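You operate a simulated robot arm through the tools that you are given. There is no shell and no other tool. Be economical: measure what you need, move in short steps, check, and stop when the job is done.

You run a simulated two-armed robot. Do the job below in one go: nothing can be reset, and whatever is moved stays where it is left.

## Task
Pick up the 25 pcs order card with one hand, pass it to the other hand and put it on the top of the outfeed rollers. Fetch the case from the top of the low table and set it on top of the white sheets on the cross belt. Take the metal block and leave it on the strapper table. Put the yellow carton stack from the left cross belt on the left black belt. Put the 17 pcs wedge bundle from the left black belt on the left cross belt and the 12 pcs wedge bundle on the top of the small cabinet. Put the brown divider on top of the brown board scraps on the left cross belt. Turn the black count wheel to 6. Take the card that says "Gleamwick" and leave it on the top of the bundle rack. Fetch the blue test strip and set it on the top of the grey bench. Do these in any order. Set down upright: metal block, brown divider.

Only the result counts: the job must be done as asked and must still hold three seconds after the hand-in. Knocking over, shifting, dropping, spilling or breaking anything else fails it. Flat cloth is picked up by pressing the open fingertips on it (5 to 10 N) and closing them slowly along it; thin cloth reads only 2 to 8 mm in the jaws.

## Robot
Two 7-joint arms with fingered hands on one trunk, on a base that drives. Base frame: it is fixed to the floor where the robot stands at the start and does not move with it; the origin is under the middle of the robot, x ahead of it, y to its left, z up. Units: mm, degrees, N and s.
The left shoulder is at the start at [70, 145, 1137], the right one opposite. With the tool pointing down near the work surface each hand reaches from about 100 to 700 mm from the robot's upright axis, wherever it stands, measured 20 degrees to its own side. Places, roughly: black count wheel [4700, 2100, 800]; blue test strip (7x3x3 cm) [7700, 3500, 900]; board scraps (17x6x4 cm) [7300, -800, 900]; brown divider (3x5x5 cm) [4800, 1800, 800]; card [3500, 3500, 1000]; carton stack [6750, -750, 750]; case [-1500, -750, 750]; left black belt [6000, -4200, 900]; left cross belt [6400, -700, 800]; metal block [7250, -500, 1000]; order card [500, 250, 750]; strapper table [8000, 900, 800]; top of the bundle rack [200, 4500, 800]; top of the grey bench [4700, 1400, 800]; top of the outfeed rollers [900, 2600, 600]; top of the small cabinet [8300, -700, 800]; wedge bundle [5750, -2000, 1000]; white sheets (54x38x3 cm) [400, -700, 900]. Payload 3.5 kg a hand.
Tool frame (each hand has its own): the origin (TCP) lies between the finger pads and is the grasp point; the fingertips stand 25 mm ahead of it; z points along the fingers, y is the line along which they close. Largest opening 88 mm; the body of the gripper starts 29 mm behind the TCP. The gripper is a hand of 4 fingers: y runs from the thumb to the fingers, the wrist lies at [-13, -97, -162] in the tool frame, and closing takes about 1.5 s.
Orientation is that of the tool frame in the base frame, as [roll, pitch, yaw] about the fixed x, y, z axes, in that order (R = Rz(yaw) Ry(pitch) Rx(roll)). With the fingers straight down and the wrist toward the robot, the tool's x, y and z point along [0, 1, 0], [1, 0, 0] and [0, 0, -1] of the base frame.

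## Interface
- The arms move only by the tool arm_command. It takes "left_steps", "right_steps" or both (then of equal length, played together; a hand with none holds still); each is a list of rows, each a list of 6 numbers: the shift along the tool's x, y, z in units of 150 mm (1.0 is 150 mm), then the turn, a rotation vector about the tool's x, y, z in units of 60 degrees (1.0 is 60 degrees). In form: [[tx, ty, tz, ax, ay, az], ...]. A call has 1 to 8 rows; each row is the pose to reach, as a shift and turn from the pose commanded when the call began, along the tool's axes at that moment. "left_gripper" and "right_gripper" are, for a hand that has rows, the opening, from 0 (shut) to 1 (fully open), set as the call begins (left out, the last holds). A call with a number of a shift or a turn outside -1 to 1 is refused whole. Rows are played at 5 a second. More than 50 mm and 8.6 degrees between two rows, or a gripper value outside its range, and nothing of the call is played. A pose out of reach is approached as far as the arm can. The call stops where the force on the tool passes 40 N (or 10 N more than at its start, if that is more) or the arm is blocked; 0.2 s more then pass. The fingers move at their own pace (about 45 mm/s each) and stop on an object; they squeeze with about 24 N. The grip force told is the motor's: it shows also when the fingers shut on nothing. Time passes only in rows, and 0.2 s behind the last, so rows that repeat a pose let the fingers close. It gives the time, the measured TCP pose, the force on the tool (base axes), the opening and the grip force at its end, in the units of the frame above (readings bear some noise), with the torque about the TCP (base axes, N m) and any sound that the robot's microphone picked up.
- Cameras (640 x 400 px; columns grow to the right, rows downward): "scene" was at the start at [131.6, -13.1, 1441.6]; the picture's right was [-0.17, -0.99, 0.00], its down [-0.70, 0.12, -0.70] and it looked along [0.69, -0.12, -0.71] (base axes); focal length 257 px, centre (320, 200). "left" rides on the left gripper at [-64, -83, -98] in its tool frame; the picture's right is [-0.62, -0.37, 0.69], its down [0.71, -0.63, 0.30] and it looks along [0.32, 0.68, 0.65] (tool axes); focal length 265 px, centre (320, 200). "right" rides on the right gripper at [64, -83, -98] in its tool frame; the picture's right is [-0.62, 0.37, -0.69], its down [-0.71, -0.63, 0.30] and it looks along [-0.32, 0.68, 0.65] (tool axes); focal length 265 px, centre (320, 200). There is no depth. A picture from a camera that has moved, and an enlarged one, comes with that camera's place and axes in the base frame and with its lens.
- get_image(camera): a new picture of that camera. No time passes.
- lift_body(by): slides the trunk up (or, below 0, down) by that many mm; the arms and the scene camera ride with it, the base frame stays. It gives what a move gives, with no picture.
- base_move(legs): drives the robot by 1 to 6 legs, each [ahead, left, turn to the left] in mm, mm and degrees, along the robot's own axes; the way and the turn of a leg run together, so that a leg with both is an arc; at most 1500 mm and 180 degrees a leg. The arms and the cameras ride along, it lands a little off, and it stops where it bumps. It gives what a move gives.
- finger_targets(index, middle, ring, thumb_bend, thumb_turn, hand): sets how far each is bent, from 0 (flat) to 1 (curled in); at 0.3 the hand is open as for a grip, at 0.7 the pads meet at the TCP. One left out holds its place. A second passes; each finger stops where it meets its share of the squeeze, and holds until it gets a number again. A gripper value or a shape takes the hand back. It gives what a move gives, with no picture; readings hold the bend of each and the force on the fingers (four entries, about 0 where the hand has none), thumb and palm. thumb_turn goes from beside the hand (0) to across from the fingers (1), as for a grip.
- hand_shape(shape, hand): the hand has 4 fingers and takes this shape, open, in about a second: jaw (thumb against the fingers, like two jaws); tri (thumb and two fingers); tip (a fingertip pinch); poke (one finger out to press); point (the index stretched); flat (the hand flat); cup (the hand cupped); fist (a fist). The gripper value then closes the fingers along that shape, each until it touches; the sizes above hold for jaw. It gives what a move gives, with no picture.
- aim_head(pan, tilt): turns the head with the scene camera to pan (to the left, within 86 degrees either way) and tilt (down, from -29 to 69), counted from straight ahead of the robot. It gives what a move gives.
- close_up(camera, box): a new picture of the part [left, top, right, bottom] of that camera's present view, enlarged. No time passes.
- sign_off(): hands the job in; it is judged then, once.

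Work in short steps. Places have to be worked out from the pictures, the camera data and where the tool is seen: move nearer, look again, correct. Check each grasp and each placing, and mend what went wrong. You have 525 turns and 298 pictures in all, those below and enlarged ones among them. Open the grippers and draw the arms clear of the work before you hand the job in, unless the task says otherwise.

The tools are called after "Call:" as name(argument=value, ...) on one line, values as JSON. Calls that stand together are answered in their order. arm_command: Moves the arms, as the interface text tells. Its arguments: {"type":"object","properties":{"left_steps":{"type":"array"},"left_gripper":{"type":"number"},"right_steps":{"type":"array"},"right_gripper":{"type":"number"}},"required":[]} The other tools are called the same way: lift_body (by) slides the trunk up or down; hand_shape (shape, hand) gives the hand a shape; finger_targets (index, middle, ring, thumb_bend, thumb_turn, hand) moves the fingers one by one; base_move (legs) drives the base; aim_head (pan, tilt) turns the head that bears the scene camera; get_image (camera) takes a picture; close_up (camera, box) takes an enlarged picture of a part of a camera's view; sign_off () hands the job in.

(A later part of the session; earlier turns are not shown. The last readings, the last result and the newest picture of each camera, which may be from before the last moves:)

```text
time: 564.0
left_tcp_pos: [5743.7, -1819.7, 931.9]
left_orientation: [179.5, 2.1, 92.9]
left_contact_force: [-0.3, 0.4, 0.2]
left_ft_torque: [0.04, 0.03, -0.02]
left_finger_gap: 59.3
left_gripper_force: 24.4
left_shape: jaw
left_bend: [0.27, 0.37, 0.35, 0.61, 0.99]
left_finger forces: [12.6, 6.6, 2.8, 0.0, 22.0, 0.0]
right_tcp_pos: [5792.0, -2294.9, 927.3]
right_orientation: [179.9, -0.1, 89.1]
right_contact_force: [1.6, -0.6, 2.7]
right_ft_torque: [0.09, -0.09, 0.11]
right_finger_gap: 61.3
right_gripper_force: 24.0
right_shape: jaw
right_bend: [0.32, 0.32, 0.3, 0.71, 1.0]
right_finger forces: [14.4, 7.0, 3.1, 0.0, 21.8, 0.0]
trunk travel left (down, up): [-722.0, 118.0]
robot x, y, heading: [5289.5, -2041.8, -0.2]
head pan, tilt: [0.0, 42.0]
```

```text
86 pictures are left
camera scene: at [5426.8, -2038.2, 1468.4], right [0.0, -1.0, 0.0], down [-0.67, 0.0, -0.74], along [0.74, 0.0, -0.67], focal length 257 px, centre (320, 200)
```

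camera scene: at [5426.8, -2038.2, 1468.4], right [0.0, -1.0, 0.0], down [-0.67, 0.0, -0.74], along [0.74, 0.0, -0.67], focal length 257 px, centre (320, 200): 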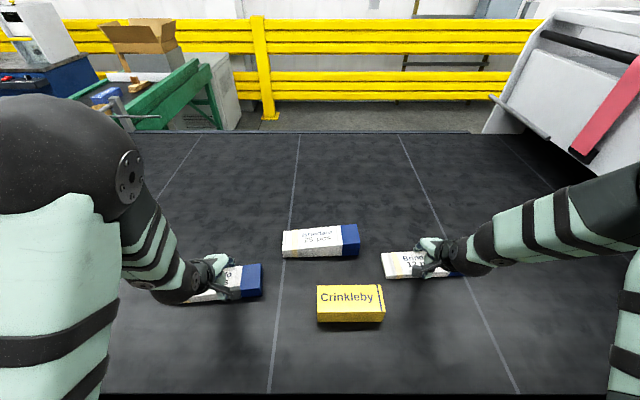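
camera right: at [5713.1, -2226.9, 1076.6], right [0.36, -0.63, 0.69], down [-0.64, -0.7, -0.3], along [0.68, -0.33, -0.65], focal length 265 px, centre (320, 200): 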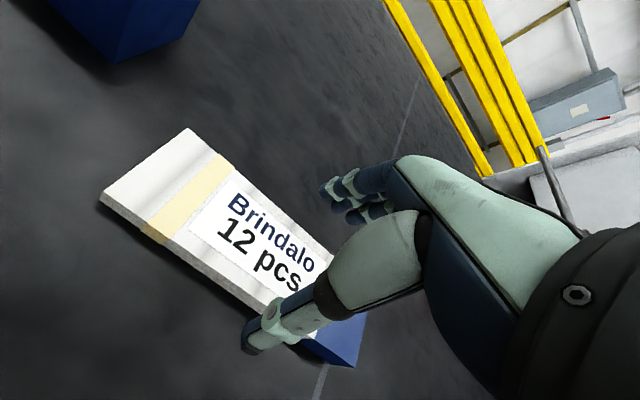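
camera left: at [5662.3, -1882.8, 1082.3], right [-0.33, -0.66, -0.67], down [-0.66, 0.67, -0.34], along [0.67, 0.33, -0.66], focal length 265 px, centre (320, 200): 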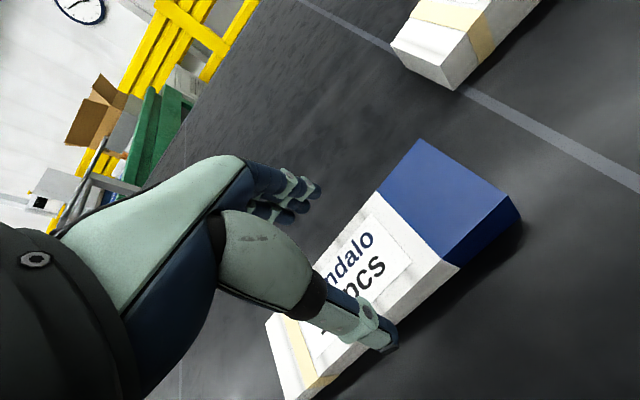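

Both bundles gripped. I lift with the trunk and then the arms.

Call:
lift_body(by=110)

Call:
arm_command(left_steps=[[0, 0, -0.25, 0, 0, 0], [0, 0, -0.5, 0, 0, 0], [0, 0, -0.7, 0, 0, 0]], right_steps=[[0, 0, -0.25, 0, 0, 0], [0, 0, -0.5, 0, 0, 0], [0, 0, -0.7, 0, 0, 0]])

Call:
get_image(camera="scene")

```text
time: 565.4
left_tcp_pos: [5743.9, -1819.4, 1041.2]
left_orientation: [179.4, 2.1, 92.9]
left_contact_force: [0.3, -1.0, -2.2]
left_ft_torque: [-0.04, 0.0, 0.0]
left_finger_gap: 59.5
left_gripper_force: 24.3
left_shape: jaw
left_bend: [0.27, 0.37, 0.35, 0.61, 0.99]
left_finger forces: [12.5, 6.5, 3.0, 0.0, 22.2, 0.0]
right_tcp_pos: [5792.9, -2294.7, 1038.4]
right_orientation: [179.9, 0.1, 89.0]
right_contact_force: [0.4, -0.1, -2.1]
right_ft_torque: [0.05, -0.02, -0.02]
right_finger_gap: 61.1
right_gripper_force: 24.1
right_shape: jaw
right_bend: [0.32, 0.32, 0.31, 0.7, 1.0]
right_finger forces: [13.7, 6.7, 2.9, 0.0, 23.0, 0.0]
trunk travel left (down, up): [-832.0, 8.0]
robot x, y, heading: [5292.4, -2039.3, -0.0]
head pan, tilt: [0.0, 42.0]
```

```text
time: 566.2
left_tcp_pos: [5741.5, -1814.3, 1147.1]
left_orientation: [179.5, 2.0, 92.8]
left_contact_force: [-0.3, -0.2, -2.0]
left_ft_torque: [0.03, -0.01, -0.05]
left_finger_gap: 59.2
left_gripper_force: 23.8
left_shape: jaw
left_bend: [0.27, 0.37, 0.35, 0.61, 0.99]
left_finger forces: [12.5, 6.5, 2.9, 0.1, 22.0, 0.0]
right_tcp_pos: [5793.6, -2295.1, 1144.6]
right_orientation: [179.9, 0.0, 89.2]
right_contact_force: [-0.9, 0.1, -0.9]
right_ft_torque: [-0.01, -0.02, 0.03]
right_finger_gap: 61.1
right_gripper_force: 24.4
right_shape: jaw
right_bend: [0.32, 0.32, 0.31, 0.7, 1.0]
right_finger forces: [13.9, 6.6, 2.9, 0.0, 23.0, 0.0]
trunk travel left (down, up): [-832.0, 8.0]
robot x, y, heading: [5291.6, -2035.5, -0.0]
head pan, tilt: [0.0, 42.0]
```

```text
85 pictures are left
camera scene: at [5425.9, -2038.4, 1578.4], right [0.0, -1.0, 0.0], down [-0.67, 0.0, -0.74], along [0.74, 0.0, -0.67], focal length 257 px, centre (320, 200)
```

scene: 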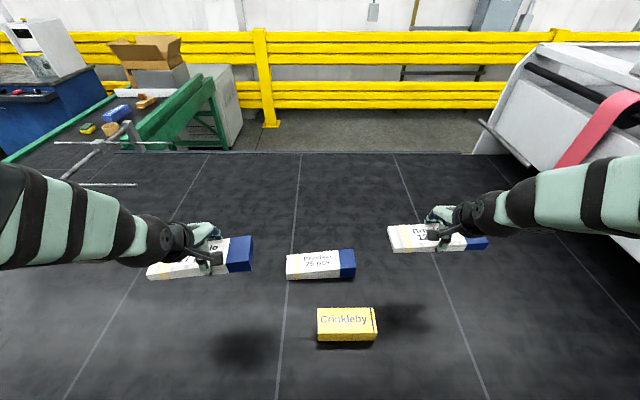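

Both bundles are up. I retrace: back off, go north past the carton to y≈−130.

Call:
base_move(legs=[[-780, 0, 0], [0, 1000, 0], [0, 900, 0]])

```text
time: 579.5
left_tcp_pos: [4958.5, 67.8, 1148.0]
left_orientation: [179.5, 2.1, 92.0]
left_contact_force: [0.9, 0.1, -1.5]
left_ft_torque: [-0.01, -0.02, -0.02]
left_finger_gap: 59.3
left_gripper_force: 24.1
left_shape: jaw
left_bend: [0.27, 0.37, 0.35, 0.61, 0.99]
left_finger forces: [12.4, 6.5, 2.9, 0.0, 22.0, 0.1]
right_tcp_pos: [5002.0, -412.1, 1144.0]
right_orientation: [179.8, -0.1, 88.0]
right_contact_force: [-0.2, 0.4, -2.1]
right_ft_torque: [-0.02, -0.01, -0.02]
right_finger_gap: 61.0
right_gripper_force: 24.2
right_shape: jaw
right_bend: [0.32, 0.32, 0.31, 0.7, 1.0]
right_finger forces: [13.9, 6.6, 2.9, 0.0, 22.9, 0.0]
trunk travel left (down, up): [-832.0, 8.0]
robot x, y, heading: [4502.5, -150.1, -0.9]
head pan, tilt: [0.0, 42.0]
```

Now east between bench and belt, then on to x≈6420 and turn to face the belt.

Call:
base_move(legs=[[0, 15, 0.9], [950, 0, 0], [150, 250, 0], [800, 50, 0], [0, 0, -90]])

Call:
aim_head(pan=8, tilt=40)

Call:
get_image(camera="scene")

```text
time: 594.1
left_tcp_pos: [6616.0, -263.8, 1146.1]
left_orientation: [179.5, 2.1, 4.1]
left_contact_force: [0.6, -0.5, -1.6]
left_ft_torque: [0.04, 0.02, -0.03]
left_finger_gap: 59.0
left_gripper_force: 24.4
left_shape: jaw
left_bend: [0.27, 0.38, 0.35, 0.62, 0.99]
left_finger forces: [12.3, 6.4, 3.0, 0.0, 21.7, 0.0]
right_tcp_pos: [6138.6, -326.7, 1143.6]
right_orientation: [179.9, -0.1, 0.4]
right_contact_force: [0.0, -0.1, -1.8]
right_ft_torque: [0.0, -0.04, -0.03]
right_finger_gap: 61.0
right_gripper_force: 24.5
right_shape: jaw
right_bend: [0.33, 0.33, 0.31, 0.71, 1.0]
right_finger forces: [13.7, 6.4, 2.9, 0.0, 22.5, 0.0]
trunk travel left (down, up): [-832.0, 8.0]
robot x, y, heading: [6381.7, 185.0, -88.6]
head pan, tilt: [0.0, 42.0]
```

```text
time: 594.8
left_tcp_pos: [6616.0, -264.3, 1147.5]
left_orientation: [179.4, 2.1, 4.2]
left_contact_force: [-0.1, 1.2, -1.6]
left_ft_torque: [-0.01, 0.03, 0.02]
left_finger_gap: 59.1
left_gripper_force: 24.2
left_shape: jaw
left_bend: [0.27, 0.38, 0.35, 0.62, 0.99]
left_finger forces: [12.4, 6.3, 3.0, 0.0, 21.7, 0.0]
right_tcp_pos: [6137.6, -325.7, 1142.9]
right_orientation: [179.9, 0.0, 0.5]
right_contact_force: [0.4, 0.3, -1.2]
right_ft_torque: [0.02, -0.03, 0.02]
right_finger_gap: 60.9
right_gripper_force: 24.2
right_shape: jaw
right_bend: [0.33, 0.33, 0.31, 0.71, 1.0]
right_finger forces: [13.7, 6.4, 2.9, 0.0, 22.4, 0.0]
trunk travel left (down, up): [-832.0, 8.0]
robot x, y, heading: [6380.6, 178.5, -88.6]
head pan, tilt: [8.0, 40.0]
```

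```text
84 pictures are left
camera scene: at [6398.7, 47.1, 1581.3], right [-0.99, -0.16, 0.0], down [-0.1, 0.63, -0.77], along [0.12, -0.76, -0.64], focal length 257 px, centre (320, 200)
```

scene: 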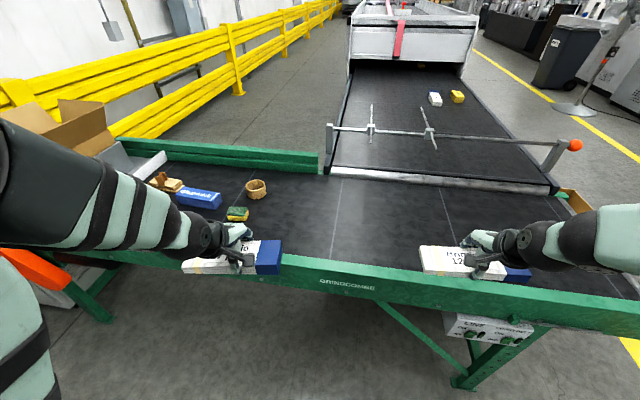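

Clear space ahead. I drive 365 mm forward and lower the 17-bundle with the left hand.

Call:
base_move(legs=[[365, 0, 0]])

Call:
arm_command(left_steps=[[0, 0, 0.3, 0, 0, 0], [0, 0, 0.6, 0, 0, 0], [0, 0, 0.9, 0, 0, 0], [0, 0, 1, 0, 0, 0]])

Call:
get_image(camera="scene")

Call:
get_image(camera="left")

```text
time: 597.1
left_tcp_pos: [6620.9, -625.5, 1147.9]
left_orientation: [179.4, 2.1, 3.9]
left_contact_force: [-0.3, 0.4, -2.1]
left_ft_torque: [-0.03, 0.05, 0.0]
left_finger_gap: 59.1
left_gripper_force: 24.0
left_shape: jaw
left_bend: [0.27, 0.38, 0.35, 0.62, 0.99]
left_finger forces: [12.4, 6.4, 2.9, 0.0, 21.9, 0.0]
right_tcp_pos: [6143.9, -685.5, 1145.2]
right_orientation: [179.9, -0.1, 0.2]
right_contact_force: [0.1, -0.4, -1.5]
right_ft_torque: [0.0, -0.03, -0.01]
right_finger_gap: 60.8
right_gripper_force: 24.2
right_shape: jaw
right_bend: [0.33, 0.33, 0.31, 0.71, 1.0]
right_finger forces: [13.7, 6.4, 3.0, 0.1, 22.4, 0.0]
trunk travel left (down, up): [-832.0, 8.0]
robot x, y, heading: [6391.3, -180.4, -88.9]
head pan, tilt: [8.0, 40.0]
```

```text
time: 598.1
left_tcp_pos: [6615.1, -628.3, 997.6]
left_orientation: [179.5, 2.0, 4.0]
left_contact_force: [0.6, -0.4, -2.6]
left_ft_torque: [-0.02, 0.05, -0.01]
left_finger_gap: 59.0
left_gripper_force: 24.1
left_shape: jaw
left_bend: [0.28, 0.38, 0.35, 0.62, 0.99]
left_finger forces: [12.5, 6.4, 2.9, 0.0, 21.7, 0.1]
right_tcp_pos: [6143.8, -688.9, 1143.5]
right_orientation: [-180.0, 0.0, 0.2]
right_contact_force: [0.3, 0.4, -1.1]
right_ft_torque: [-0.01, 0.02, 0.01]
right_finger_gap: 61.0
right_gripper_force: 24.0
right_shape: jaw
right_bend: [0.33, 0.33, 0.31, 0.71, 1.0]
right_finger forces: [13.6, 6.4, 2.9, 0.0, 22.6, 0.0]
trunk travel left (down, up): [-832.0, 8.0]
robot x, y, heading: [6391.1, -182.6, -88.7]
head pan, tilt: [8.0, 40.0]
```

```text
83 pictures are left
camera scene: at [6406.2, -316.0, 1581.3], right [-0.99, -0.16, 0.0], down [-0.1, 0.64, -0.77], along [0.12, -0.76, -0.64], focal length 257 px, centre (320, 200)
```

scene: 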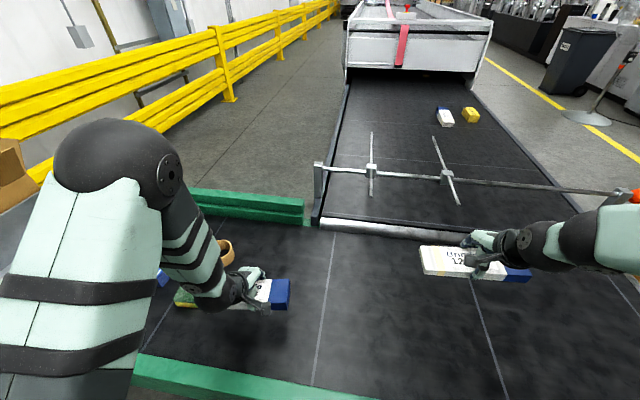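

```text
82 pictures are left
camera left: at [6548.3, -547.6, 1099.2], right [-0.67, 0.32, -0.67], down [0.66, 0.67, -0.34], along [0.35, -0.67, -0.66], focal length 265 px, centre (320, 200)
```

left: 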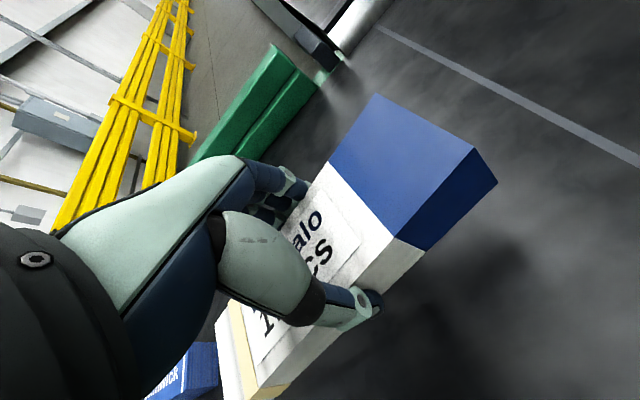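

Spot is clear. I lower to the belt.

Call:
arm_command(left_steps=[[0, 0, 0.25, 0, 0, 0], [0, 0, 0.5, 0, 0, 0], [0, 0, 0.65, 0, 0, 0], [0, 0, 0.69, 0, 0, 0], [0, 0, 0.73, 0, 0, 0], [0, 0, 0.77, 0, 0, 0]])

Call:
get_image(camera="left")

```text
time: 599.5
left_tcp_pos: [6611.3, -631.4, 880.6]
left_orientation: [179.5, 2.1, 3.9]
left_contact_force: [0.6, -0.8, -2.0]
left_ft_torque: [0.02, 0.0, -0.04]
left_finger_gap: 58.6
left_gripper_force: 24.0
left_shape: jaw
left_bend: [0.28, 0.38, 0.35, 0.62, 0.99]
left_finger forces: [12.4, 6.4, 3.1, 0.0, 21.7, 0.1]
right_tcp_pos: [6143.2, -687.3, 1143.5]
right_orientation: [179.9, 0.0, 0.2]
right_contact_force: [-1.3, -0.1, -0.8]
right_ft_torque: [0.0, 0.0, 0.02]
right_finger_gap: 60.9
right_gripper_force: 24.4
right_shape: jaw
right_bend: [0.33, 0.33, 0.31, 0.71, 1.0]
right_finger forces: [13.7, 6.5, 2.9, 0.1, 22.5, 0.0]
trunk travel left (down, up): [-832.0, 8.0]
robot x, y, heading: [6388.0, -178.9, -89.2]
head pan, tilt: [8.0, 40.0]
```

```text
81 pictures are left
camera left: at [6545.0, -550.9, 982.5], right [-0.67, 0.32, -0.67], down [0.66, 0.67, -0.34], along [0.35, -0.67, -0.66], focal length 265 px, centre (320, 200)
```

left: 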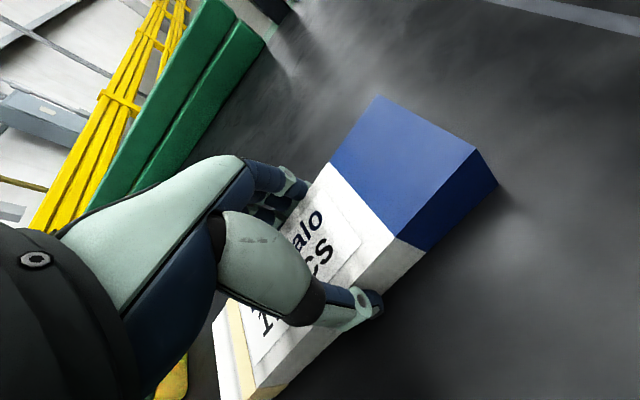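

Not quite touching; a little further down.

Call:
arm_command(left_steps=[[0, 0, 0.03, 0, 0, 0], [0, 0, 0.06, 0, 0, 0], [0, 0, 0.09, 0, 0, 0]])

```text
time: 600.3
left_tcp_pos: [6611.5, -634.1, 876.4]
left_orientation: [178.3, 2.1, 4.1]
left_contact_force: [1.0, 8.1, 28.4]
left_ft_torque: [0.41, 0.02, 0.0]
left_finger_gap: 56.4
left_gripper_force: 23.8
left_shape: jaw
left_bend: [0.28, 0.38, 0.36, 0.62, 0.99]
left_finger forces: [10.8, 5.5, 3.1, 0.0, 28.4, 0.0]
right_tcp_pos: [6141.9, -684.3, 1146.2]
right_orientation: [179.7, 0.0, 0.2]
right_contact_force: [0.4, -0.3, -1.4]
right_ft_torque: [0.03, -0.05, 0.0]
right_finger_gap: 60.7
right_gripper_force: 23.8
right_shape: jaw
right_bend: [0.33, 0.33, 0.31, 0.71, 1.0]
right_finger forces: [13.7, 6.4, 2.9, 0.0, 22.5, 0.1]
trunk travel left (down, up): [-832.0, 8.0]
robot x, y, heading: [6388.0, -181.5, -88.9]
head pan, tilt: [8.0, 40.0]
stopped in row 3 (left hand): the force on the tool passed its limit at 51 N (the readings are from after the stop); the commanded pose is now the measured one
```

It is on the belt. I relieve, release and lift.

Call:
arm_command(left_steps=[[0, 0, -0.01, 0, 0, 0], [0, 0, -0.01, 0, 0, 0], [0, 0, -0.01, 0, 0, 0], [0, 0, -0.01, 0, 0, 0], [0, 0, -0.2, 0, 0, 0], [0, 0, -0.5, 0, 0, 0], [0, 0, -0.8, 0, 0, 0], [0, 0, -1, 0, 0, 0]], left_gripper=1)

Call:
arm_command(left_steps=[[0, 0, -0.3, 0, 0, 0], [0, 0, -0.6, 0, 0, 0], [0, 0, -0.9, 0, 0, 0]])

Call:
get_image(camera="scene")

```text
time: 602.1
left_tcp_pos: [6618.1, -630.3, 1023.6]
left_orientation: [178.8, 2.1, 4.0]
left_contact_force: [-0.8, 0.3, 0.6]
left_ft_torque: [0.0, 0.01, 0.01]
left_finger_gap: 87.7
left_gripper_force: 0.0
left_shape: jaw
left_bend: [0.3, 0.3, 0.3, 0.3, 0.98]
left_finger forces: [0.1, 0.0, 0.1, 0.0, 0.1, 0.1]
right_tcp_pos: [6143.4, -687.5, 1144.1]
right_orientation: [179.9, -0.1, 0.1]
right_contact_force: [0.6, 0.7, -1.6]
right_ft_torque: [0.04, -0.05, 0.02]
right_finger_gap: 60.5
right_gripper_force: 23.9
right_shape: jaw
right_bend: [0.33, 0.33, 0.31, 0.71, 1.0]
right_finger forces: [13.7, 6.4, 2.9, 0.1, 22.5, 0.1]
trunk travel left (down, up): [-832.0, 8.0]
robot x, y, heading: [6391.3, -181.5, -89.1]
head pan, tilt: [8.0, 40.0]
```

```text
time: 602.9
left_tcp_pos: [6621.8, -625.3, 1159.0]
left_orientation: [178.7, 2.2, 4.0]
left_contact_force: [0.1, -0.3, 1.1]
left_ft_torque: [-0.02, 0.0, -0.03]
left_finger_gap: 87.8
left_gripper_force: 0.1
left_shape: jaw
left_bend: [0.3, 0.3, 0.3, 0.3, 0.98]
left_finger forces: [0.0, 0.0, 0.0, 0.0, 0.1, 0.0]
right_tcp_pos: [6142.4, -686.1, 1145.3]
right_orientation: [179.8, -0.1, 0.2]
right_contact_force: [-0.6, 0.0, -2.3]
right_ft_torque: [0.04, -0.02, -0.02]
right_finger_gap: 61.1
right_gripper_force: 24.1
right_shape: jaw
right_bend: [0.33, 0.33, 0.31, 0.71, 1.0]
right_finger forces: [13.7, 6.4, 2.9, 0.1, 22.5, 0.1]
trunk travel left (down, up): [-832.0, 8.0]
robot x, y, heading: [6391.6, -177.5, -89.0]
head pan, tilt: [8.0, 40.0]
```

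```text
80 pictures are left
camera scene: at [6405.4, -313.3, 1581.4], right [-0.99, -0.16, 0.0], down [-0.1, 0.63, -0.77], along [0.12, -0.76, -0.64], focal length 257 px, centre (320, 200)
```

scene: 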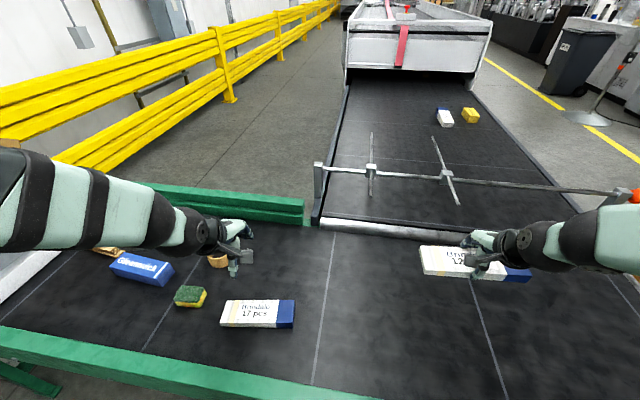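

17-bundle placed. Now the small cabinet: I back out, go east and turn 45° to look at it.

Call:
base_move(legs=[[-330, 0, 0], [0, 1150, 0], [0, 0, 45]])

Call:
aim_head(pan=0, tilt=35)

Call:
get_image(camera="scene")

```text
time: 610.3
left_tcp_pos: [7769.9, -270.1, 1158.5]
left_orientation: [178.8, 2.1, 5.3]
left_contact_force: [-0.1, -1.4, 0.8]
left_ft_torque: [-0.04, 0.03, 0.03]
left_finger_gap: 87.7
left_gripper_force: 0.1
left_shape: jaw
left_bend: [0.3, 0.3, 0.3, 0.3, 0.98]
left_finger forces: [0.0, 0.0, 0.1, 0.0, 0.0, 0.0]
right_tcp_pos: [7293.7, -341.8, 1144.0]
right_orientation: [-179.9, 0.1, 1.5]
right_contact_force: [-0.2, -0.6, -1.1]
right_ft_torque: [0.02, 0.0, 0.0]
right_finger_gap: 60.8
right_gripper_force: 24.2
right_shape: jaw
right_bend: [0.33, 0.33, 0.31, 0.71, 1.0]
right_finger forces: [13.7, 6.6, 2.9, 0.0, 22.6, 0.0]
trunk travel left (down, up): [-832.0, 8.0]
robot x, y, heading: [7528.1, 169.1, -87.5]
head pan, tilt: [8.0, 40.0]
stopped in leg 2: the robot was blocked; the commanded pose is now the measured one
```

```text
time: 611.0
left_tcp_pos: [7769.6, -269.7, 1157.9]
left_orientation: [178.8, 2.2, 5.3]
left_contact_force: [0.5, -0.2, -0.4]
left_ft_torque: [0.01, -0.03, -0.02]
left_finger_gap: 88.2
left_gripper_force: 0.0
left_shape: jaw
left_bend: [0.3, 0.3, 0.3, 0.3, 0.98]
left_finger forces: [0.0, 0.0, 0.0, 0.0, 0.1, 0.0]
right_tcp_pos: [7291.7, -341.8, 1143.5]
right_orientation: [180.0, 0.1, 1.6]
right_contact_force: [0.2, 0.4, -0.5]
right_ft_torque: [0.01, 0.02, 0.01]
right_finger_gap: 60.6
right_gripper_force: 23.9
right_shape: jaw
right_bend: [0.33, 0.33, 0.31, 0.71, 1.0]
right_finger forces: [13.7, 6.5, 2.9, 0.0, 22.5, 0.0]
trunk travel left (down, up): [-832.0, 8.0]
robot x, y, heading: [7525.8, 172.6, -87.4]
head pan, tilt: [0.0, 35.0]
```

```text
79 pictures are left
camera scene: at [7534.2, 32.6, 1588.9], right [-1.0, -0.04, 0.0], down [-0.03, 0.57, -0.82], along [0.04, -0.82, -0.57], focal length 257 px, centre (320, 200)
```

scene: 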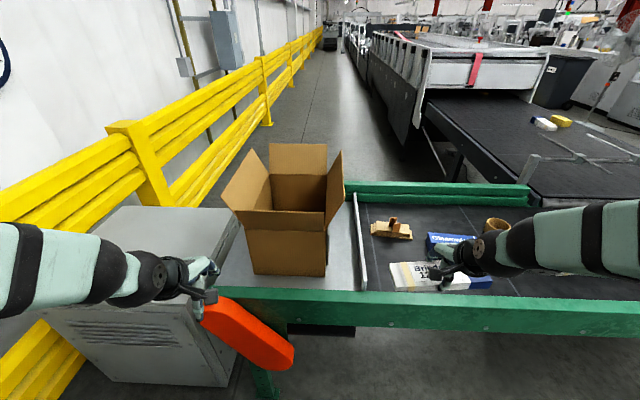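

The cabinet top is at x≈7960–8400, y≈−430…−950. My base met the strapper's panel, so I ease right, tuck the right hand inward, turn to −50° and then move in diagonally.

Call:
arm_command(right_steps=[[0.25, 0, -0.1, 0, 0, 0], [0.5, 0, -0.2, 0, 0, 0], [0.75, 0, -0.3, 0, 0, 0], [0.8, 0, -0.4, 0, 0, 0]])

Call:
base_move(legs=[[0, -110, 0], [0, 0, 37.4]])

Call:
get_image(camera="scene")

```text
time: 612.0
left_tcp_pos: [7768.0, -269.0, 1159.7]
left_orientation: [178.7, 2.1, 5.4]
left_contact_force: [-0.1, 1.2, -0.2]
left_ft_torque: [-0.01, 0.01, 0.04]
left_finger_gap: 87.7
left_gripper_force: 0.1
left_shape: jaw
left_bend: [0.3, 0.3, 0.3, 0.3, 0.98]
left_finger forces: [0.1, 0.0, 0.0, 0.0, 0.0, 0.0]
right_tcp_pos: [7411.6, -336.5, 1204.1]
right_orientation: [180.0, -0.1, 1.5]
right_contact_force: [0.8, -0.7, -1.5]
right_ft_torque: [-0.01, 0.0, -0.01]
right_finger_gap: 61.2
right_gripper_force: 23.9
right_shape: jaw
right_bend: [0.33, 0.33, 0.31, 0.71, 1.0]
right_finger forces: [13.7, 6.4, 2.8, 0.1, 22.4, 0.1]
trunk travel left (down, up): [-832.0, 8.0]
robot x, y, heading: [7525.2, 169.7, -87.3]
head pan, tilt: [0.0, 35.0]
```

```text
time: 615.0
left_tcp_pos: [7879.4, -29.0, 1158.8]
left_orientation: [178.7, 2.1, 43.8]
left_contact_force: [0.5, 0.1, -0.9]
left_ft_torque: [0.0, 0.01, 0.01]
left_finger_gap: 87.9
left_gripper_force: 0.0
left_shape: jaw
left_bend: [0.3, 0.3, 0.3, 0.3, 0.98]
left_finger forces: [0.0, 0.0, 0.0, 0.0, 0.1, 0.0]
right_tcp_pos: [7641.1, -302.9, 1204.3]
right_orientation: [-179.9, 0.0, 40.0]
right_contact_force: [-0.4, -0.8, -1.0]
right_ft_torque: [0.05, 0.0, 0.01]
right_finger_gap: 60.4
right_gripper_force: 24.4
right_shape: jaw
right_bend: [0.33, 0.33, 0.31, 0.71, 1.0]
right_finger forces: [13.6, 6.3, 2.8, 0.0, 22.1, 0.0]
trunk travel left (down, up): [-832.0, 8.0]
robot x, y, heading: [7414.6, 163.3, -49.0]
head pan, tilt: [0.0, 35.0]
```

```text
78 pictures are left
camera scene: at [7507.2, 60.9, 1588.9], right [-0.76, -0.65, 0.0], down [-0.38, 0.43, -0.82], along [0.54, -0.62, -0.57], focal length 257 px, centre (320, 200)
```

scene: 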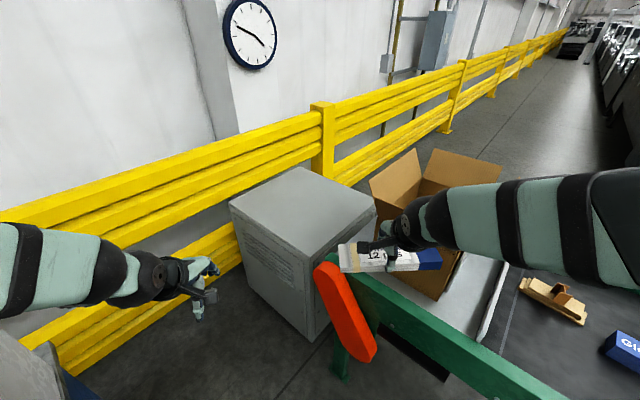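

Cabinet top: x≈8015–8560, y≈−475…−910, z≈805. I drive in diagonally to about [7830, −90].

Call:
base_move(legs=[[464, 148, 0]])

Call:
get_image(camera="scene")

```text
time: 617.9
left_tcp_pos: [8296.7, -287.6, 1159.1]
left_orientation: [178.8, 2.1, 43.5]
left_contact_force: [0.6, -0.5, 0.5]
left_ft_torque: [-0.02, -0.01, -0.03]
left_finger_gap: 87.8
left_gripper_force: 0.0
left_shape: jaw
left_bend: [0.3, 0.3, 0.3, 0.3, 0.98]
left_finger forces: [0.0, 0.0, 0.1, 0.0, 0.1, 0.0]
right_tcp_pos: [8056.8, -561.2, 1204.8]
right_orientation: [179.8, -0.1, 39.8]
right_contact_force: [-1.3, 0.2, -0.8]
right_ft_torque: [0.01, 0.02, -0.01]
right_finger_gap: 60.3
right_gripper_force: 23.6
right_shape: jaw
right_bend: [0.33, 0.33, 0.31, 0.71, 0.99]
right_finger forces: [13.6, 6.6, 3.4, 0.1, 22.7, 0.2]
trunk travel left (down, up): [-832.0, 8.0]
robot x, y, heading: [7831.9, -93.5, -49.3]
head pan, tilt: [0.0, 35.0]
```

```text
77 pictures are left
camera scene: at [7925.0, -195.7, 1589.1], right [-0.76, -0.65, 0.0], down [-0.37, 0.43, -0.82], along [0.53, -0.62, -0.57], focal length 257 px, centre (320, 200)
```

scene: 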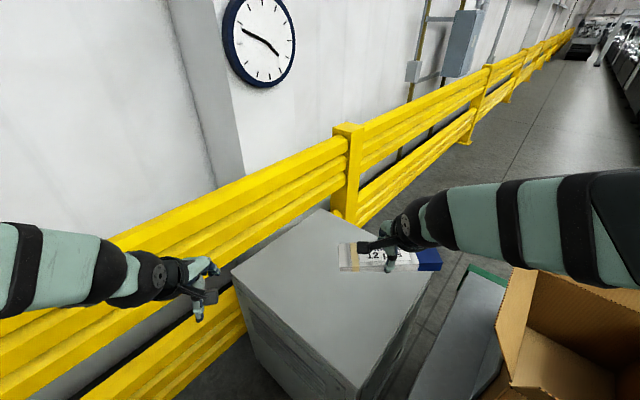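

I bring the bundle over the cabinet top at ≈[8180, −610], then lower the trunk.

Call:
arm_command(right_steps=[[0.14, 0.25, 0, 0, 0, 0], [0.28, 0.5, 0, 0, 0, 0], [0.42, 0.775, 0, 0, 0, 0]])

Call:
lift_body(by=-240)

Call:
get_image(camera="scene")

Call:
get_image(camera="right")

```text
time: 618.7
left_tcp_pos: [8300.3, -289.4, 1157.9]
left_orientation: [178.9, 2.1, 43.5]
left_contact_force: [0.9, 0.0, -0.3]
left_ft_torque: [0.01, 0.03, 0.01]
left_finger_gap: 87.7
left_gripper_force: 0.0
left_shape: jaw
left_bend: [0.3, 0.3, 0.3, 0.3, 0.98]
left_finger forces: [0.0, 0.0, 0.1, 0.0, 0.0, 0.0]
right_tcp_pos: [8185.1, -611.2, 1202.1]
right_orientation: [-179.8, 0.0, 39.6]
right_contact_force: [0.9, 0.0, -1.6]
right_ft_torque: [0.02, 0.01, -0.01]
right_finger_gap: 60.7
right_gripper_force: 23.4
right_shape: jaw
right_bend: [0.33, 0.33, 0.31, 0.71, 0.99]
right_finger forces: [13.5, 6.4, 3.2, 0.0, 22.3, 0.0]
trunk travel left (down, up): [-832.0, 8.0]
robot x, y, heading: [7834.2, -97.5, -49.4]
head pan, tilt: [0.0, 35.0]
```

```text
time: 621.2
left_tcp_pos: [8298.9, -288.0, 917.8]
left_orientation: [178.8, 2.0, 43.4]
left_contact_force: [-0.4, -0.9, 0.3]
left_ft_torque: [-0.05, 0.04, -0.03]
left_finger_gap: 87.7
left_gripper_force: 0.1
left_shape: jaw
left_bend: [0.3, 0.3, 0.3, 0.3, 0.98]
left_finger forces: [0.0, 0.0, 0.0, 0.1, 0.0, 0.0]
right_tcp_pos: [8183.0, -611.4, 964.4]
right_orientation: [179.9, -0.1, 39.8]
right_contact_force: [0.6, -0.1, -1.5]
right_ft_torque: [0.05, -0.01, 0.02]
right_finger_gap: 60.8
right_gripper_force: 24.2
right_shape: jaw
right_bend: [0.33, 0.33, 0.31, 0.71, 0.99]
right_finger forces: [13.5, 6.4, 3.4, 0.0, 22.2, 0.1]
trunk travel left (down, up): [-592.0, 248.0]
robot x, y, heading: [7833.9, -87.6, -49.4]
head pan, tilt: [0.0, 35.0]
```

```text
76 pictures are left
camera scene: at [7926.8, -196.7, 1348.9], right [-0.76, -0.65, 0.0], down [-0.37, 0.44, -0.82], along [0.53, -0.62, -0.57], focal length 257 px, centre (320, 200)
```

scene: 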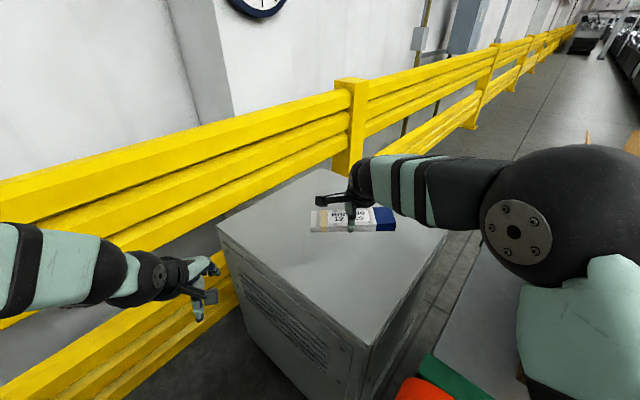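

```text
75 pictures are left
camera right: at [8180.1, -504.5, 1062.5], right [-0.24, -0.68, 0.69], down [-0.95, 0.03, -0.31], along [0.19, -0.73, -0.65], focal length 265 px, centre (320, 200)
```

right: 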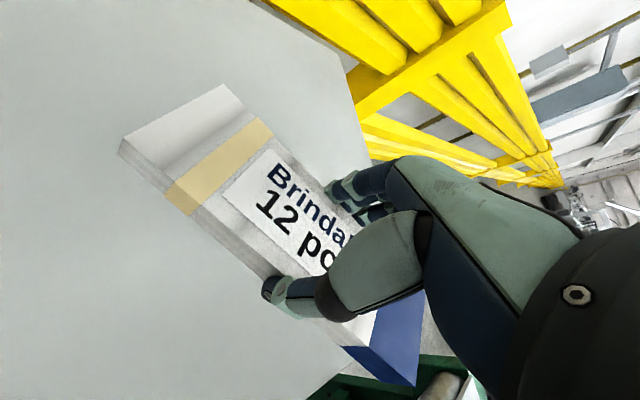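

Bundle is over the top, ~130 mm above. I lower it in stages.

Call:
arm_command(right_steps=[[0, 0, 0.25, 0, 0, 0], [0, 0, 0.5, 0, 0, 0], [0, 0, 0.7, 0, 0, 0]])

Call:
arm_command(right_steps=[[0, 0, 0.04, 0, 0, 0], [0, 0, 0.08, 0, 0, 0], [0, 0, 0.12, 0, 0, 0], [0, 0, 0.16, 0, 0, 0], [0, 0, 0.2, 0, 0, 0], [0, 0, 0.24, 0, 0, 0]])

Call:
get_image(camera="scene")

```text
time: 622.0
left_tcp_pos: [8298.8, -288.2, 918.7]
left_orientation: [178.7, 2.1, 43.4]
left_contact_force: [-0.9, -0.3, -0.2]
left_ft_torque: [-0.01, 0.02, 0.0]
left_finger_gap: 87.7
left_gripper_force: 0.1
left_shape: jaw
left_bend: [0.3, 0.3, 0.3, 0.3, 0.98]
left_finger forces: [0.0, 0.1, 0.0, 0.0, 0.1, 0.0]
right_tcp_pos: [8183.8, -608.9, 857.3]
right_orientation: [180.0, -0.1, 39.8]
right_contact_force: [0.8, 0.3, -1.8]
right_ft_torque: [0.02, 0.0, 0.0]
right_finger_gap: 60.5
right_gripper_force: 24.0
right_shape: jaw
right_bend: [0.33, 0.33, 0.31, 0.71, 0.99]
right_finger forces: [13.5, 6.3, 3.2, 0.0, 22.2, 0.0]
trunk travel left (down, up): [-592.0, 248.0]
robot x, y, heading: [7836.7, -93.1, -49.3]
head pan, tilt: [0.0, 35.0]
```

```text
time: 623.4
left_tcp_pos: [8298.2, -286.3, 918.4]
left_orientation: [178.8, 2.1, 43.4]
left_contact_force: [-0.2, -0.1, -0.4]
left_ft_torque: [-0.01, 0.03, -0.01]
left_finger_gap: 87.4
left_gripper_force: 0.0
left_shape: jaw
left_bend: [0.3, 0.3, 0.3, 0.3, 0.98]
left_finger forces: [0.1, 0.0, 0.1, 0.0, 0.0, 0.0]
right_tcp_pos: [8182.4, -611.4, 822.2]
right_orientation: [179.9, -0.1, 39.8]
right_contact_force: [0.1, 0.0, -2.0]
right_ft_torque: [0.02, -0.03, 0.02]
right_finger_gap: 60.6
right_gripper_force: 24.2
right_shape: jaw
right_bend: [0.33, 0.33, 0.31, 0.71, 0.99]
right_finger forces: [13.5, 6.4, 3.2, 0.0, 22.3, 0.0]
trunk travel left (down, up): [-592.0, 248.0]
robot x, y, heading: [7835.2, -89.6, -49.3]
head pan, tilt: [0.0, 35.0]
```

```text
74 pictures are left
camera scene: at [7927.0, -197.0, 1348.9], right [-0.76, -0.65, 0.0], down [-0.37, 0.44, -0.82], along [0.53, -0.62, -0.57], focal length 257 px, centre (320, 200)
```

scene: 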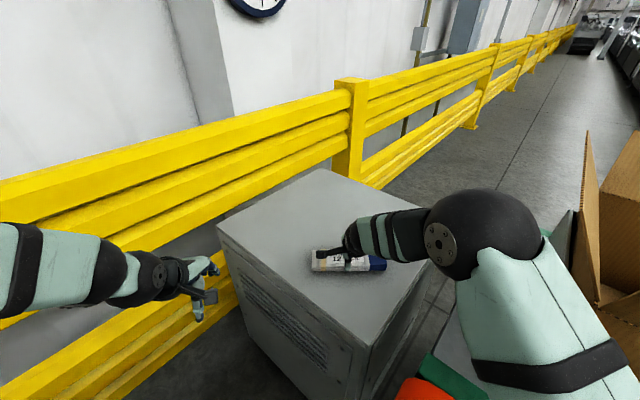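

Still no contact; I go on down in small steps.

Call:
arm_command(right_steps=[[0, 0, 0.05, 0, 0, 0], [0, 0, 0.1, 0, 0, 0], [0, 0, 0.15, 0, 0, 0], [0, 0, 0.2, 0, 0, 0], [0, 0, 0.25, 0, 0, 0], [0, 0, 0.3, 0, 0, 0]])

Call:
get_image(camera="right")

```text
time: 624.5
left_tcp_pos: [8295.8, -284.9, 920.4]
left_orientation: [178.6, 2.2, 43.6]
left_contact_force: [0.1, -0.5, -0.1]
left_ft_torque: [0.0, 0.01, -0.02]
left_finger_gap: 87.9
left_gripper_force: 0.1
left_shape: jaw
left_bend: [0.3, 0.3, 0.3, 0.3, 0.98]
left_finger forces: [0.0, 0.1, 0.0, 0.0, 0.0, 0.0]
right_tcp_pos: [8187.0, -614.1, 807.4]
right_orientation: [178.1, -0.4, 39.6]
right_contact_force: [-4.4, 5.5, 22.6]
right_ft_torque: [0.22, 0.02, 0.05]
right_finger_gap: 60.9
right_gripper_force: 24.4
right_shape: jaw
right_bend: [0.34, 0.33, 0.31, 0.71, 1.0]
right_finger forces: [16.0, 5.8, 3.2, 0.1, 27.0, 0.1]
trunk travel left (down, up): [-592.0, 248.0]
robot x, y, heading: [7832.9, -91.4, -49.2]
head pan, tilt: [0.0, 35.0]
stopped in row 5 (right hand): the force on the tool passed its limit at 45 N (the readings are from after the stop); the commanded pose is now the measured one
```

```text
73 pictures are left
camera right: at [8182.2, -506.2, 903.0], right [-0.26, -0.66, 0.7], down [-0.94, 0.02, -0.33], along [0.2, -0.75, -0.63], focal length 265 px, centre (320, 200)
```

right: 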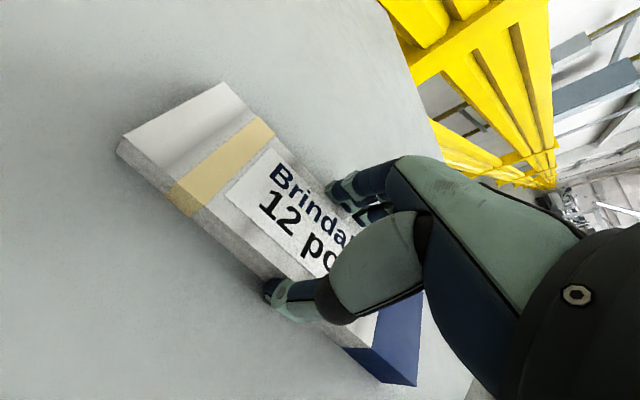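

Down on the cabinet top. I relieve, release and lift straight up.

Call:
arm_command(right_steps=[[0, 0, -0.01, 0, 0, 0], [0, 0, -0.01, 0, 0, 0], [0, 0, -0.01, 0, 0, 0], [0, 0, -0.01, 0, 0, 0], [0, 0, -0.2, 0, 0, 0], [0, 0, -0.5, 0, 0, 0], [0, 0, -0.8, 0, 0, 0], [0, 0, -1, 0, 0, 0]], right_gripper=1)

Call:
lift_body(by=200)

Call:
get_image(camera="scene")

```text
time: 626.3
left_tcp_pos: [8298.0, -288.0, 920.2]
left_orientation: [178.6, 2.1, 43.4]
left_contact_force: [-0.4, -0.9, 0.5]
left_ft_torque: [-0.01, 0.0, 0.03]
left_finger_gap: 87.9
left_gripper_force: 0.0
left_shape: jaw
left_bend: [0.3, 0.3, 0.3, 0.3, 0.98]
left_finger forces: [0.0, 0.0, 0.0, 0.0, 0.0, 0.0]
right_tcp_pos: [8181.7, -610.8, 951.1]
right_orientation: [178.8, -0.2, 39.6]
right_contact_force: [-1.1, 0.5, -0.5]
right_ft_torque: [0.0, 0.02, 0.01]
right_finger_gap: 87.7
right_gripper_force: 0.1
right_shape: jaw
right_bend: [0.3, 0.3, 0.3, 0.3, 0.98]
right_finger forces: [0.1, 0.0, 0.0, 0.0, 0.0, 0.0]
trunk travel left (down, up): [-592.0, 248.0]
robot x, y, heading: [7835.3, -92.6, -49.5]
head pan, tilt: [0.0, 35.0]
```

```text
time: 628.4
left_tcp_pos: [8298.1, -286.9, 1118.7]
left_orientation: [178.8, 2.1, 43.4]
left_contact_force: [-0.3, -0.8, 0.9]
left_ft_torque: [0.0, -0.02, 0.0]
left_finger_gap: 88.1
left_gripper_force: 0.1
left_shape: jaw
left_bend: [0.3, 0.3, 0.3, 0.3, 0.98]
left_finger forces: [0.1, 0.1, 0.0, 0.0, 0.0, 0.1]
right_tcp_pos: [8182.1, -611.1, 1150.6]
right_orientation: [178.9, -0.3, 39.7]
right_contact_force: [0.1, -0.1, 0.1]
right_ft_torque: [-0.03, 0.01, -0.02]
right_finger_gap: 87.9
right_gripper_force: 0.1
right_shape: jaw
right_bend: [0.3, 0.3, 0.3, 0.3, 0.98]
right_finger forces: [0.0, 0.0, 0.1, 0.1, 0.1, 0.2]
trunk travel left (down, up): [-792.0, 48.0]
robot x, y, heading: [7833.3, -90.1, -49.4]
head pan, tilt: [0.0, 35.0]
```

```text
72 pictures are left
camera scene: at [7926.8, -196.7, 1548.9], right [-0.76, -0.65, 0.0], down [-0.37, 0.44, -0.82], along [0.53, -0.62, -0.57], focal length 257 px, centre (320, 200)
```

scene: 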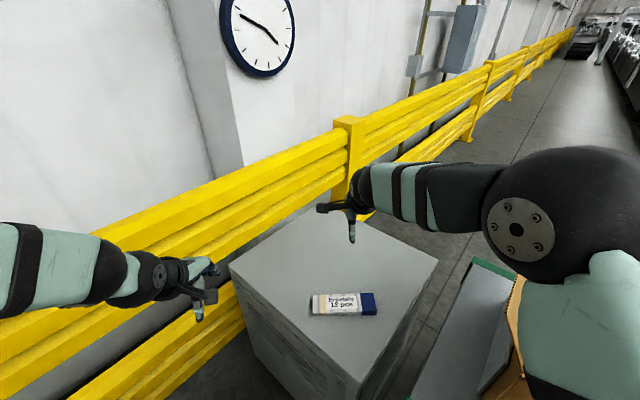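

The 12-bundle lies on the cabinet. I draw the right hand back, reverse out, and check the belt end.

Call:
arm_command(right_steps=[[-0.14, -0.25, -0.1, 0, 0, 0], [-0.28, -0.5, -0.1, 0, 0, 0], [-0.42, -0.775, -0.1, 0, 0, 0]])

Call:
base_move(legs=[[-464, -148, 0], [-150, 0, 0]])

Call:
get_image(camera="scene")

```text
time: 629.2
left_tcp_pos: [8296.6, -287.0, 1117.9]
left_orientation: [178.7, 2.2, 43.5]
left_contact_force: [-0.4, 0.5, 0.9]
left_ft_torque: [-0.03, -0.01, -0.01]
left_finger_gap: 87.8
left_gripper_force: 0.1
left_shape: jaw
left_bend: [0.3, 0.3, 0.3, 0.3, 0.98]
left_finger forces: [0.0, 0.0, 0.0, 0.0, 0.0, 0.1]
right_tcp_pos: [8057.5, -562.8, 1163.8]
right_orientation: [178.7, -0.3, 39.8]
right_contact_force: [-0.4, -0.1, 0.4]
right_ft_torque: [0.02, -0.01, 0.0]
right_finger_gap: 88.1
right_gripper_force: 0.0
right_shape: jaw
right_bend: [0.3, 0.3, 0.3, 0.3, 0.98]
right_finger forces: [0.0, 0.1, 0.1, 0.0, 0.0, 0.0]
trunk travel left (down, up): [-792.0, 48.0]
robot x, y, heading: [7839.0, -89.6, -49.4]
head pan, tilt: [0.0, 35.0]
```

```text
time: 633.1
left_tcp_pos: [7789.2, 69.8, 1116.9]
left_orientation: [178.9, 2.1, 43.4]
left_contact_force: [-0.3, 0.5, -0.1]
left_ft_torque: [-0.02, -0.02, -0.02]
left_finger_gap: 88.0
left_gripper_force: 0.1
left_shape: jaw
left_bend: [0.3, 0.3, 0.3, 0.3, 0.98]
left_finger forces: [0.0, 0.0, 0.1, 0.0, 0.1, 0.0]
right_tcp_pos: [7550.0, -203.8, 1161.4]
right_orientation: [178.9, -0.3, 39.6]
right_contact_force: [-0.7, -0.3, 0.0]
right_ft_torque: [0.0, -0.02, 0.0]
right_finger_gap: 87.5
right_gripper_force: 0.0
right_shape: jaw
right_bend: [0.3, 0.3, 0.3, 0.3, 0.98]
right_finger forces: [0.1, 0.0, 0.0, 0.1, 0.0, 0.0]
trunk travel left (down, up): [-792.0, 48.0]
robot x, y, heading: [7325.6, 268.9, -49.0]
head pan, tilt: [0.0, 35.0]
```

```text
71 pictures are left
camera scene: at [7419.4, 161.6, 1548.5], right [-0.76, -0.65, 0.0], down [-0.37, 0.44, -0.82], along [0.53, -0.62, -0.58], focal length 257 px, centre (320, 200)
```

scene: 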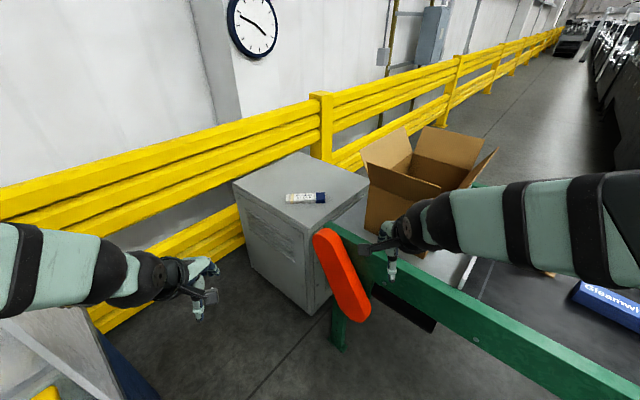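

All good here. I take a quick look at the cross belt and strapper table to confirm the placements hold.

Call:
aim_head(pan=-60, tilt=28)

Call:
get_image(camera="scene")

Call:
aim_head(pan=80, tilt=25)

Call:
get_image(camera="scene")

```text
time: 634.4
left_tcp_pos: [7787.1, 72.5, 1119.2]
left_orientation: [178.8, 2.1, 43.5]
left_contact_force: [-0.5, 0.4, 0.0]
left_ft_torque: [-0.04, 0.01, -0.04]
left_finger_gap: 87.8
left_gripper_force: 0.0
left_shape: jaw
left_bend: [0.3, 0.3, 0.3, 0.3, 0.98]
left_finger forces: [0.1, 0.1, 0.0, 0.0, 0.0, 0.0]
right_tcp_pos: [7547.9, -203.0, 1162.8]
right_orientation: [178.8, -0.3, 39.6]
right_contact_force: [-0.7, -0.5, -0.5]
right_ft_torque: [0.01, 0.03, -0.03]
right_finger_gap: 87.9
right_gripper_force: 0.0
right_shape: jaw
right_bend: [0.3, 0.3, 0.3, 0.3, 0.98]
right_finger forces: [0.0, 0.0, 0.0, 0.0, 0.0, 0.0]
trunk travel left (down, up): [-792.0, 48.0]
robot x, y, heading: [7325.1, 272.4, -49.4]
head pan, tilt: [-60.0, 28.0]
```

```text
70 pictures are left
camera scene: at [7329.6, 145.1, 1559.9], right [-0.94, 0.33, 0.0], down [0.16, 0.44, -0.88], along [-0.29, -0.83, -0.47], focal length 257 px, centre (320, 200)
```

scene: 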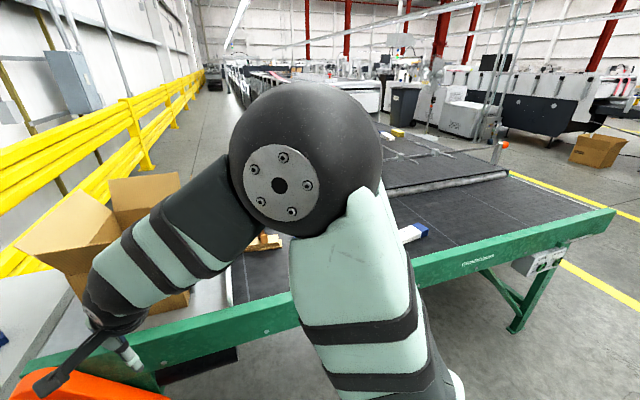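

```text
time: 636.6
left_tcp_pos: [7788.3, 72.3, 1119.0]
left_orientation: [178.8, 2.1, 43.5]
left_contact_force: [-0.2, -0.6, -0.6]
left_ft_torque: [0.02, -0.02, -0.03]
left_finger_gap: 87.7
left_gripper_force: 0.0
left_shape: jaw
left_bend: [0.3, 0.3, 0.3, 0.3, 0.98]
left_finger forces: [0.0, 0.1, 0.0, 0.0, 0.0, 0.0]
right_tcp_pos: [7548.5, -202.1, 1161.7]
right_orientation: [178.8, -0.4, 39.7]
right_contact_force: [-0.2, 0.0, 0.4]
right_ft_torque: [-0.02, 0.03, 0.03]
right_finger_gap: 87.5
right_gripper_force: 0.2
right_shape: jaw
right_bend: [0.3, 0.3, 0.3, 0.3, 0.98]
right_finger forces: [0.0, 0.1, 0.0, 0.1, 0.1, 0.1]
trunk travel left (down, up): [-792.0, 48.0]
robot x, y, heading: [7326.7, 270.6, -49.5]
head pan, tilt: [80.0, 25.0]
```

```text
69 pictures are left
camera scene: at [7439.1, 278.1, 1564.7], right [0.51, -0.86, 0.0], down [-0.36, -0.21, -0.91], along [0.78, 0.46, -0.42], focal length 257 px, centre (320, 200)
```

scene: 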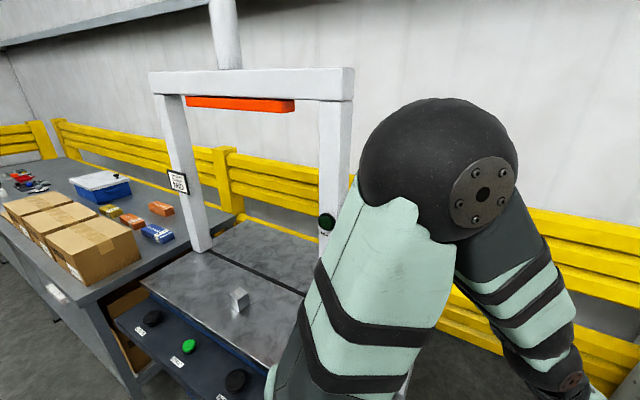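

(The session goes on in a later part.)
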